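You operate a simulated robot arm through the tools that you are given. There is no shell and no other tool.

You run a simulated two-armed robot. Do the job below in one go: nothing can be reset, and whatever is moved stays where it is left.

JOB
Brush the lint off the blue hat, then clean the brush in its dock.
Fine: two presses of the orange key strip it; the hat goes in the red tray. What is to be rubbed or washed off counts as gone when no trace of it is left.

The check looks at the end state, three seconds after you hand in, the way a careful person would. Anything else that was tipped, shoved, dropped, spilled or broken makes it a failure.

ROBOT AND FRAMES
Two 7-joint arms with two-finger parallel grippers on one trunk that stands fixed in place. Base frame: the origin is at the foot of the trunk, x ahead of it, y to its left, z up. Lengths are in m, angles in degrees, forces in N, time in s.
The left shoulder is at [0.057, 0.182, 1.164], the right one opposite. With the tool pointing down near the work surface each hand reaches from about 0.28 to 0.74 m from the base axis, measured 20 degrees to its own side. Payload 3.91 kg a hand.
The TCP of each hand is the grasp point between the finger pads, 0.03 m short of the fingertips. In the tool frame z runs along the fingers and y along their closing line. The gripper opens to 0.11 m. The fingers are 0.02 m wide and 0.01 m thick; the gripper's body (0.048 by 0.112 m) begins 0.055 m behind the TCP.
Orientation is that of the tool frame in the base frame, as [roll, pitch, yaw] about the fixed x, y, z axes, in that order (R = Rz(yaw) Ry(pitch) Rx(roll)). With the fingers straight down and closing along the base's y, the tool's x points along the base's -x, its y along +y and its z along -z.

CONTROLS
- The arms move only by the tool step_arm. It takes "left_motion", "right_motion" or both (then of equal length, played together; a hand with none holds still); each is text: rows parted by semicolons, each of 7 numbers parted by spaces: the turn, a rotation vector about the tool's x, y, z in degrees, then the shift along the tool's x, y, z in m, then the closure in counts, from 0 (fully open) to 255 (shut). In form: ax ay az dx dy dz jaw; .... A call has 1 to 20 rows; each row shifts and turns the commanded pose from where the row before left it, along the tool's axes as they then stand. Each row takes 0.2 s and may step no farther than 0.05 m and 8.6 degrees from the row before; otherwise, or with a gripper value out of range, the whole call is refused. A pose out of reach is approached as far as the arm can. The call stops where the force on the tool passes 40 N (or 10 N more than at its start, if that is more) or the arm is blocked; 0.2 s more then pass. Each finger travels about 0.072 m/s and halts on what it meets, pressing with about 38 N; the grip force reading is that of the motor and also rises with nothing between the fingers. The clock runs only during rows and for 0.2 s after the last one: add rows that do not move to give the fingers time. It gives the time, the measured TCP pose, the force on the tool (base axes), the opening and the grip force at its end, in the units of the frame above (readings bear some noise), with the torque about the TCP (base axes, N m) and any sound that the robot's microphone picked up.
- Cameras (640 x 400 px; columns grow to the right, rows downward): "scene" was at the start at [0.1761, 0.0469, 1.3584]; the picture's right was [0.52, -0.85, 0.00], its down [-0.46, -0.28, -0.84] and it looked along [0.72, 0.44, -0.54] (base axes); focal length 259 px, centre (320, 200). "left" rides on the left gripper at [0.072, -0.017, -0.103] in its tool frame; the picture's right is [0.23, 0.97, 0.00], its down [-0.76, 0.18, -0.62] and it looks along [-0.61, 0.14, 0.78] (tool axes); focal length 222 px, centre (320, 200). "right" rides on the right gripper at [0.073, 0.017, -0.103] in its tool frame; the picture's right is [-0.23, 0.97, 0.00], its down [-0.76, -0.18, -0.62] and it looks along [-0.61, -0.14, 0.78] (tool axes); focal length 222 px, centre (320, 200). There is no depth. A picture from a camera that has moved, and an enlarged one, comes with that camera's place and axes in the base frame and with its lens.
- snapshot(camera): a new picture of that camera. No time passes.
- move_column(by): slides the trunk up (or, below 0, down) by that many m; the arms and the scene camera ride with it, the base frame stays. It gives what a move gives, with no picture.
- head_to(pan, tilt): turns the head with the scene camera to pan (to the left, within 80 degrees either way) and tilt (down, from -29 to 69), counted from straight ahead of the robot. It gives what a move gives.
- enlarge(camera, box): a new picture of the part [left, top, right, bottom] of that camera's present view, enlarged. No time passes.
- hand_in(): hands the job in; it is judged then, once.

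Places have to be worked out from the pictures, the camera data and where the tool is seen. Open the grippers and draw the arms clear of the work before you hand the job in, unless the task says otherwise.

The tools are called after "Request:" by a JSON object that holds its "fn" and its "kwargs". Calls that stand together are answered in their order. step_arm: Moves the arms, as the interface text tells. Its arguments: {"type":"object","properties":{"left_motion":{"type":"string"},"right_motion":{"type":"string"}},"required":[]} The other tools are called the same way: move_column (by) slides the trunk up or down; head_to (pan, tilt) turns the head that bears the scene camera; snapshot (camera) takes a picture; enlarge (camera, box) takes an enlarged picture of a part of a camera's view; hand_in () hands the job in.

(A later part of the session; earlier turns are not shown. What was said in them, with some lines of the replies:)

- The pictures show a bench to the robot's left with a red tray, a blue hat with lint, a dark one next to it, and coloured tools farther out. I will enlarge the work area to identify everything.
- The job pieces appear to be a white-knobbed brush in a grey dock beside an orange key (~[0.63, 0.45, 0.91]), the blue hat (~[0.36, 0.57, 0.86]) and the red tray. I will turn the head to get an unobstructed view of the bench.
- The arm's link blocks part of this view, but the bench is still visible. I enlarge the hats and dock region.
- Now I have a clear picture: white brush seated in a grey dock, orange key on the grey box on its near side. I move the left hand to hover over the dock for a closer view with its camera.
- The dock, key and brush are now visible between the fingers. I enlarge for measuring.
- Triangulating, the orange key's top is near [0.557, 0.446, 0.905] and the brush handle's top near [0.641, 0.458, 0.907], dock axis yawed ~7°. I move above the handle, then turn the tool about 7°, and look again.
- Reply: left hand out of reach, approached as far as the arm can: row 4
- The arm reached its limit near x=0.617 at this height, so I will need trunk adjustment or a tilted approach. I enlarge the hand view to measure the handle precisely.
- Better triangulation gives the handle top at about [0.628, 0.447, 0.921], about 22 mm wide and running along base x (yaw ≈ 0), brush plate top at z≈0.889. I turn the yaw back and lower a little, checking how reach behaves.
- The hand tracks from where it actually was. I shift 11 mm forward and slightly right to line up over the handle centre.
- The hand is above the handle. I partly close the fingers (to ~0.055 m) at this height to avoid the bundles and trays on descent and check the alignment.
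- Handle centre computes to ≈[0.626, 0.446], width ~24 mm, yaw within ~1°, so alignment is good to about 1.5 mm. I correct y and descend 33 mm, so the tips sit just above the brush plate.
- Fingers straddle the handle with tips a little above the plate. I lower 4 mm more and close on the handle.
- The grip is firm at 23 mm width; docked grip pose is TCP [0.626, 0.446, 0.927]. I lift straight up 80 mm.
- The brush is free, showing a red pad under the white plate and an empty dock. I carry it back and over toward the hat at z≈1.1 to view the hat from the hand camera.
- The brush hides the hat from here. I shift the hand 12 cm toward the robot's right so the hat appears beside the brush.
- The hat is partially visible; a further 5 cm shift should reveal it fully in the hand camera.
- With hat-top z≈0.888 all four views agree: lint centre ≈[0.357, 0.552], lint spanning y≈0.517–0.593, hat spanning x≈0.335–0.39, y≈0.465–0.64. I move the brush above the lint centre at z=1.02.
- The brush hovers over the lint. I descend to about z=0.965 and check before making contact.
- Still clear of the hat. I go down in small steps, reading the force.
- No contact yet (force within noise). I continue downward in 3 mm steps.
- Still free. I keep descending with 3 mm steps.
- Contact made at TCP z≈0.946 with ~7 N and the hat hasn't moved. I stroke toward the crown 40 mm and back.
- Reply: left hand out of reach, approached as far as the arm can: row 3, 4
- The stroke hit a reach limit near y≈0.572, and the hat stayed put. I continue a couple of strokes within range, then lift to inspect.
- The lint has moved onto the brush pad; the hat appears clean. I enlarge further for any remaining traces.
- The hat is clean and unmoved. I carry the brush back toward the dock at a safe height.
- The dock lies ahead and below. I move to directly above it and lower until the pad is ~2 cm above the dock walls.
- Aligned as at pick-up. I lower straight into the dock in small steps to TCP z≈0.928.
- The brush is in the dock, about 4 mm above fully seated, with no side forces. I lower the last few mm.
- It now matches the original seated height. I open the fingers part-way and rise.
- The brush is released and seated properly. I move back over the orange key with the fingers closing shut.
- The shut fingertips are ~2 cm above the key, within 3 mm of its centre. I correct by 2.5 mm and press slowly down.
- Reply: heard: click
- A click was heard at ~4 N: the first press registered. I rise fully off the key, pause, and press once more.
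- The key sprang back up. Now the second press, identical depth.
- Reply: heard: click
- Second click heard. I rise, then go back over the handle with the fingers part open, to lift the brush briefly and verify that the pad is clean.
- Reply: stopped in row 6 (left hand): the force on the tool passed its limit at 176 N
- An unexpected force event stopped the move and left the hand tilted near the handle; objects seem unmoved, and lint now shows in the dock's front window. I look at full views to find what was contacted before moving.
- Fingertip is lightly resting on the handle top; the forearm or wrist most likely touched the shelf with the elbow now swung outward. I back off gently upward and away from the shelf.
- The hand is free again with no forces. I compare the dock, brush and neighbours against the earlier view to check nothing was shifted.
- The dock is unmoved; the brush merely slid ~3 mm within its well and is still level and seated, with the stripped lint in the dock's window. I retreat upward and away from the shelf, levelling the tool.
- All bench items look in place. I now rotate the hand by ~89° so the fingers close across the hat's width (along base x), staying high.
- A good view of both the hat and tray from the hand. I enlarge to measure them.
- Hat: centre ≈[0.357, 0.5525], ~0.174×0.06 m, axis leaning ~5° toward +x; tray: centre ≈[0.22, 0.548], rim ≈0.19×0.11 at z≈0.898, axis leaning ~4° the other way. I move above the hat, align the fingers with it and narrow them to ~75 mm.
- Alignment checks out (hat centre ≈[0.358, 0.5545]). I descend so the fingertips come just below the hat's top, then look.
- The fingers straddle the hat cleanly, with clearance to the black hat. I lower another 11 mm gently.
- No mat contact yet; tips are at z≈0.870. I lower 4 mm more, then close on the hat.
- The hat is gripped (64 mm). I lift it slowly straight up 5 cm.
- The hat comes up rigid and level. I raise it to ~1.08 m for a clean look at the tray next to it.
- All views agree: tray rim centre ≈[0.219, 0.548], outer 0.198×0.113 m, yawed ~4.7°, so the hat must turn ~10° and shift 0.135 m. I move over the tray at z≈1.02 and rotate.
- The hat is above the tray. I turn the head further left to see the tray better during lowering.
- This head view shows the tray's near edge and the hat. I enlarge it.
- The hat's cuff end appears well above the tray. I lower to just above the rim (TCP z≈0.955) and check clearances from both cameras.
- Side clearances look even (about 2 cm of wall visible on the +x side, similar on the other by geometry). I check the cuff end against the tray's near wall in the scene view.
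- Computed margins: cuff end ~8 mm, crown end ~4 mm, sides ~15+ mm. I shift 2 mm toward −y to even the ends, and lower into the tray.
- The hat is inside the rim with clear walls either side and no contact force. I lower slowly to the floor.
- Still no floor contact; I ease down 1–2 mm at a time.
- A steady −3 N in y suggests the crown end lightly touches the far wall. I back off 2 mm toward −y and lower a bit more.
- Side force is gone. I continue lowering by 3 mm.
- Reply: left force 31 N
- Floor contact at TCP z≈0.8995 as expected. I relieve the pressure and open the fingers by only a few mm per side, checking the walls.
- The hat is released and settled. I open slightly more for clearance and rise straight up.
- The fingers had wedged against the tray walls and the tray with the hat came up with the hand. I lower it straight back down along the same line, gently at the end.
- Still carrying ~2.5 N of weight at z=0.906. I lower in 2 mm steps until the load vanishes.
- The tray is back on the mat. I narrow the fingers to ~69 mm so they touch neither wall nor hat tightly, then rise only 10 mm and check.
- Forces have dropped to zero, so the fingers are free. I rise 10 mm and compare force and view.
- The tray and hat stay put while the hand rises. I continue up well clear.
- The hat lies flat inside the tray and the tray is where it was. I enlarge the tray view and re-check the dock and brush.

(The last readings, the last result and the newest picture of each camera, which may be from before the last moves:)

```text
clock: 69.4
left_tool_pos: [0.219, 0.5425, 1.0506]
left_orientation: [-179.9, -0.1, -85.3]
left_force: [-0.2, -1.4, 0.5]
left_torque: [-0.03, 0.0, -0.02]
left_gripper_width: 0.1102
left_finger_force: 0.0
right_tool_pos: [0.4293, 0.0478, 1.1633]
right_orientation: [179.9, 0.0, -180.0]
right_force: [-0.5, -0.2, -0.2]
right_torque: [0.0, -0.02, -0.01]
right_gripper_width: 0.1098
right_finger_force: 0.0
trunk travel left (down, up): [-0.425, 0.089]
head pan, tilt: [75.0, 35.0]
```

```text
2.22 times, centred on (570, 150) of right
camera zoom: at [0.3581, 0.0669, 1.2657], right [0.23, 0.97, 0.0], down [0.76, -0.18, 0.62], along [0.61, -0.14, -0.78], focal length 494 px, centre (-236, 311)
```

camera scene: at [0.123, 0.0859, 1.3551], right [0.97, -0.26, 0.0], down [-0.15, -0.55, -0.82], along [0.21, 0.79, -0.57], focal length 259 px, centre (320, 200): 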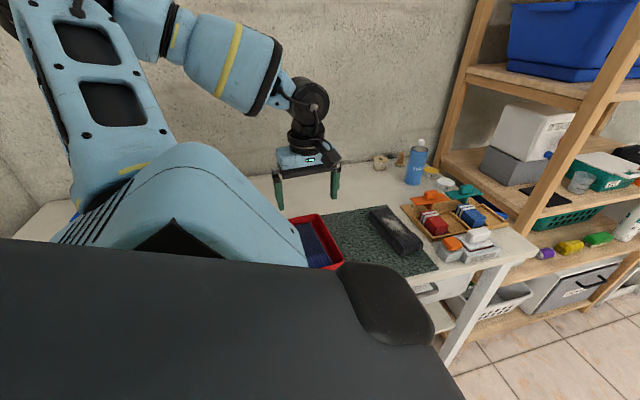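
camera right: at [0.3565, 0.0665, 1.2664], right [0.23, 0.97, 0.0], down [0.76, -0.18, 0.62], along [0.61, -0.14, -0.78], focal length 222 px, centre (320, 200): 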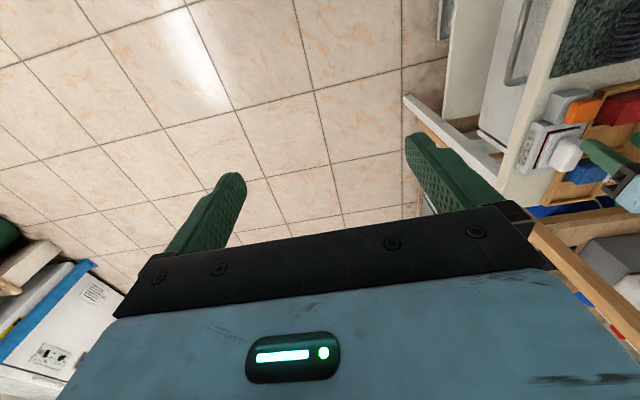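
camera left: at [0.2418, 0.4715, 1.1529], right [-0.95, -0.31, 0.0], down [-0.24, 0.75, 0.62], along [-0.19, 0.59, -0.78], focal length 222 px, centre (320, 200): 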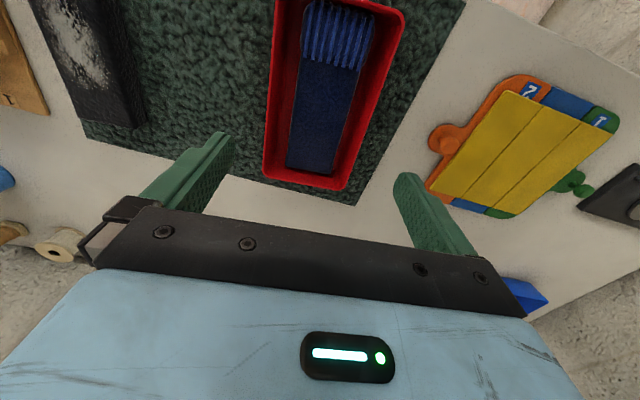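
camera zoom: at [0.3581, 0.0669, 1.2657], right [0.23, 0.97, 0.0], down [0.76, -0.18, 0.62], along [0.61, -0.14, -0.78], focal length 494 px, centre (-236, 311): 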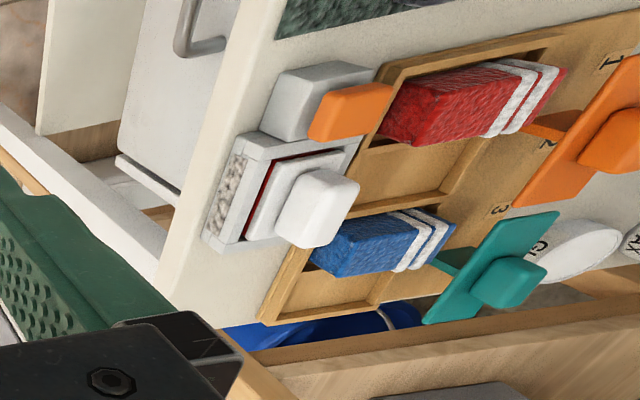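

Everything checks out: hat clean and flat in the tray, brush seated in the dock with stripped lint in its window, other items unmoved. I retract the left arm up and back toward its start pose with the gripper open.

Request:
{"fn": "step_arm", "kwargs": {"left_motion": "0 0 0 0 0 -0.04 0; 0 0 0 0 0 -0.04 0; 0 0 0 0.03 0 -0.03 0; 0 0 0 0.04 -0.01 -0.02 0; 0 0 0 0.04 -0.01 -0.01 0; 0 0 0 0.04 -0.01 0 0; 0 0 0 0.04 -0.01 0 0; 0 0 0 0 0 0 0; 0 0 0 0 0 0 0"}}

Request:
{"fn": "snapshot", "kwargs": {"camera": "scene"}}

Request:
{"fn": "snapshot", "kwargs": {"camera": "left"}}

```text
clock: 71.4
left_tool_pos: [0.2756, 0.3555, 1.1903]
left_orientation: [-179.8, -0.1, -85.2]
left_force: [0.1, -0.2, -0.2]
left_torque: [0.02, 0.0, 0.02]
left_gripper_width: 0.1099
left_finger_force: 0.0
right_tool_pos: [0.4294, 0.0485, 1.1631]
right_orientation: [180.0, 0.0, -179.9]
right_force: [0.7, 0.0, 0.0]
right_torque: [0.01, 0.03, 0.0]
right_gripper_width: 0.1099
right_finger_force: 0.1
trunk travel left (down, up): [-0.425, 0.089]
head pan, tilt: [75.0, 35.0]
```

```text
taken
camera scene: at [0.1231, 0.0853, 1.3551], right [0.97, -0.26, 0.0], down [-0.15, -0.55, -0.82], along [0.21, 0.79, -0.57], focal length 259 px, centre (320, 200)
```

scene: 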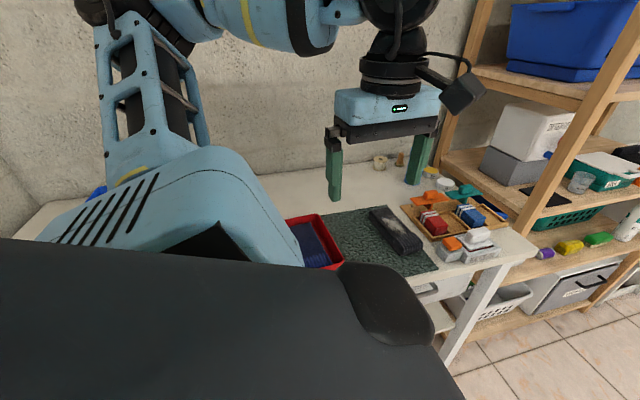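

```text
taken
camera left: at [0.2978, 0.285, 1.2939], right [-0.95, -0.31, 0.0], down [-0.24, 0.74, 0.62], along [-0.19, 0.59, -0.78], focal length 222 px, centre (320, 200)
```

left: 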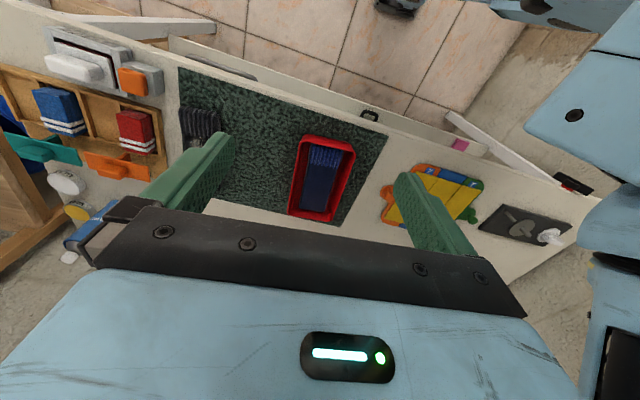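

The arm is clear. One last enlarged look at the dock and brush from above before handing in.

Request:
{"fn": "enlarge", "kwargs": {"camera": "left", "box": [30, 10, 190, 110]}}

Request:
{"fn": "enlarge", "kwargs": {"camera": "scene", "box": [430, 215, 510, 275]}}

```text
4.00 times, centred on (110, 60) of left
camera zoom: at [0.2978, 0.285, 1.2939], right [-0.95, -0.31, 0.0], down [-0.24, 0.74, 0.62], along [-0.19, 0.59, -0.78], focal length 888 px, centre (1160, 760)
```

zoom: 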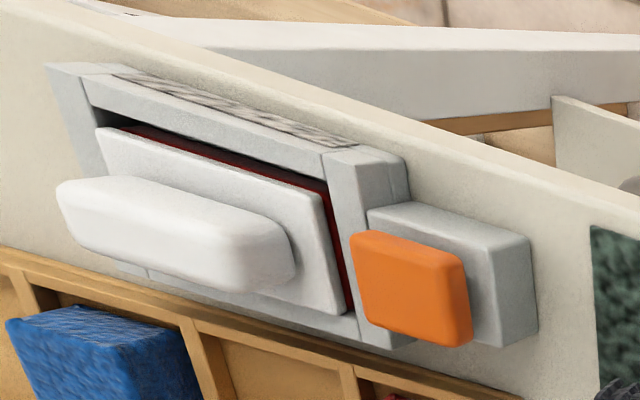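

```text
6.67 times, centred on (470, 245) of scene
camera zoom: at [0.1231, 0.0853, 1.3551], right [0.97, -0.26, 0.0], down [-0.15, -0.55, -0.82], along [0.21, 0.79, -0.57], focal length 1726 px, centre (-680, -100)
```

zoom: 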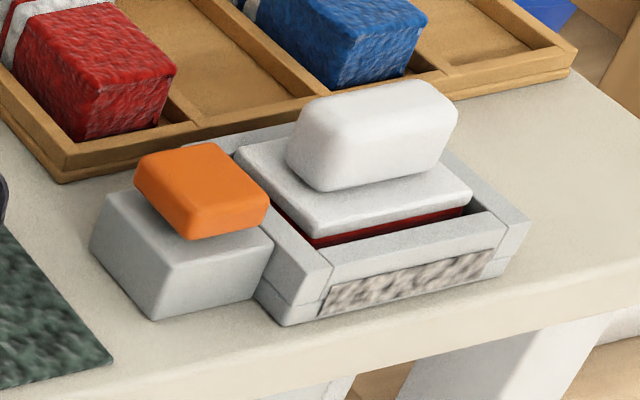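

The brush sits within the dock walls, its visible pad edge clean red and the lint in the dock's window; the hat is in the tray, and both arms are clear with grippers open. I hand in.

Request:
{"fn": "hand_in", "kwargs": {}}

```text
The job is handed in.
```

I brushed the lint off the blue hat and laid the hat flat in the red tray. The brush is back in its dock, and I pressed the orange key twice, with a click each time. Close-up views of the hat show no lint left on it.

- **Brush pad not checked directly:** I didn't lift the brush again to look at the underside of the pad. After the second press, lint showed in the window on the front of the dock, so I take the brush as stripped.
- **Collision near the dock:** after the second press I went back to lift the brush and check it, and the left hand hit something. The force peaked at 176 N and the move stopped. I think the wrist or forearm touched the shelf, but I couldn't confirm it. The brush slid about 3 mm but is still seated in the dock. Nothing else nearby looked moved.
- **Tray lifted by mistake:** when I let go of the hat, the fingers wedged against the tray walls and the tray came up about 10 cm with the hat in it. I lowered it straight back down. It is back where it was to within a few millimetres, and the hat is still flat inside.

The black hat and the other items on the bench were left alone. Both grippers are open and both arms are clear of the work.
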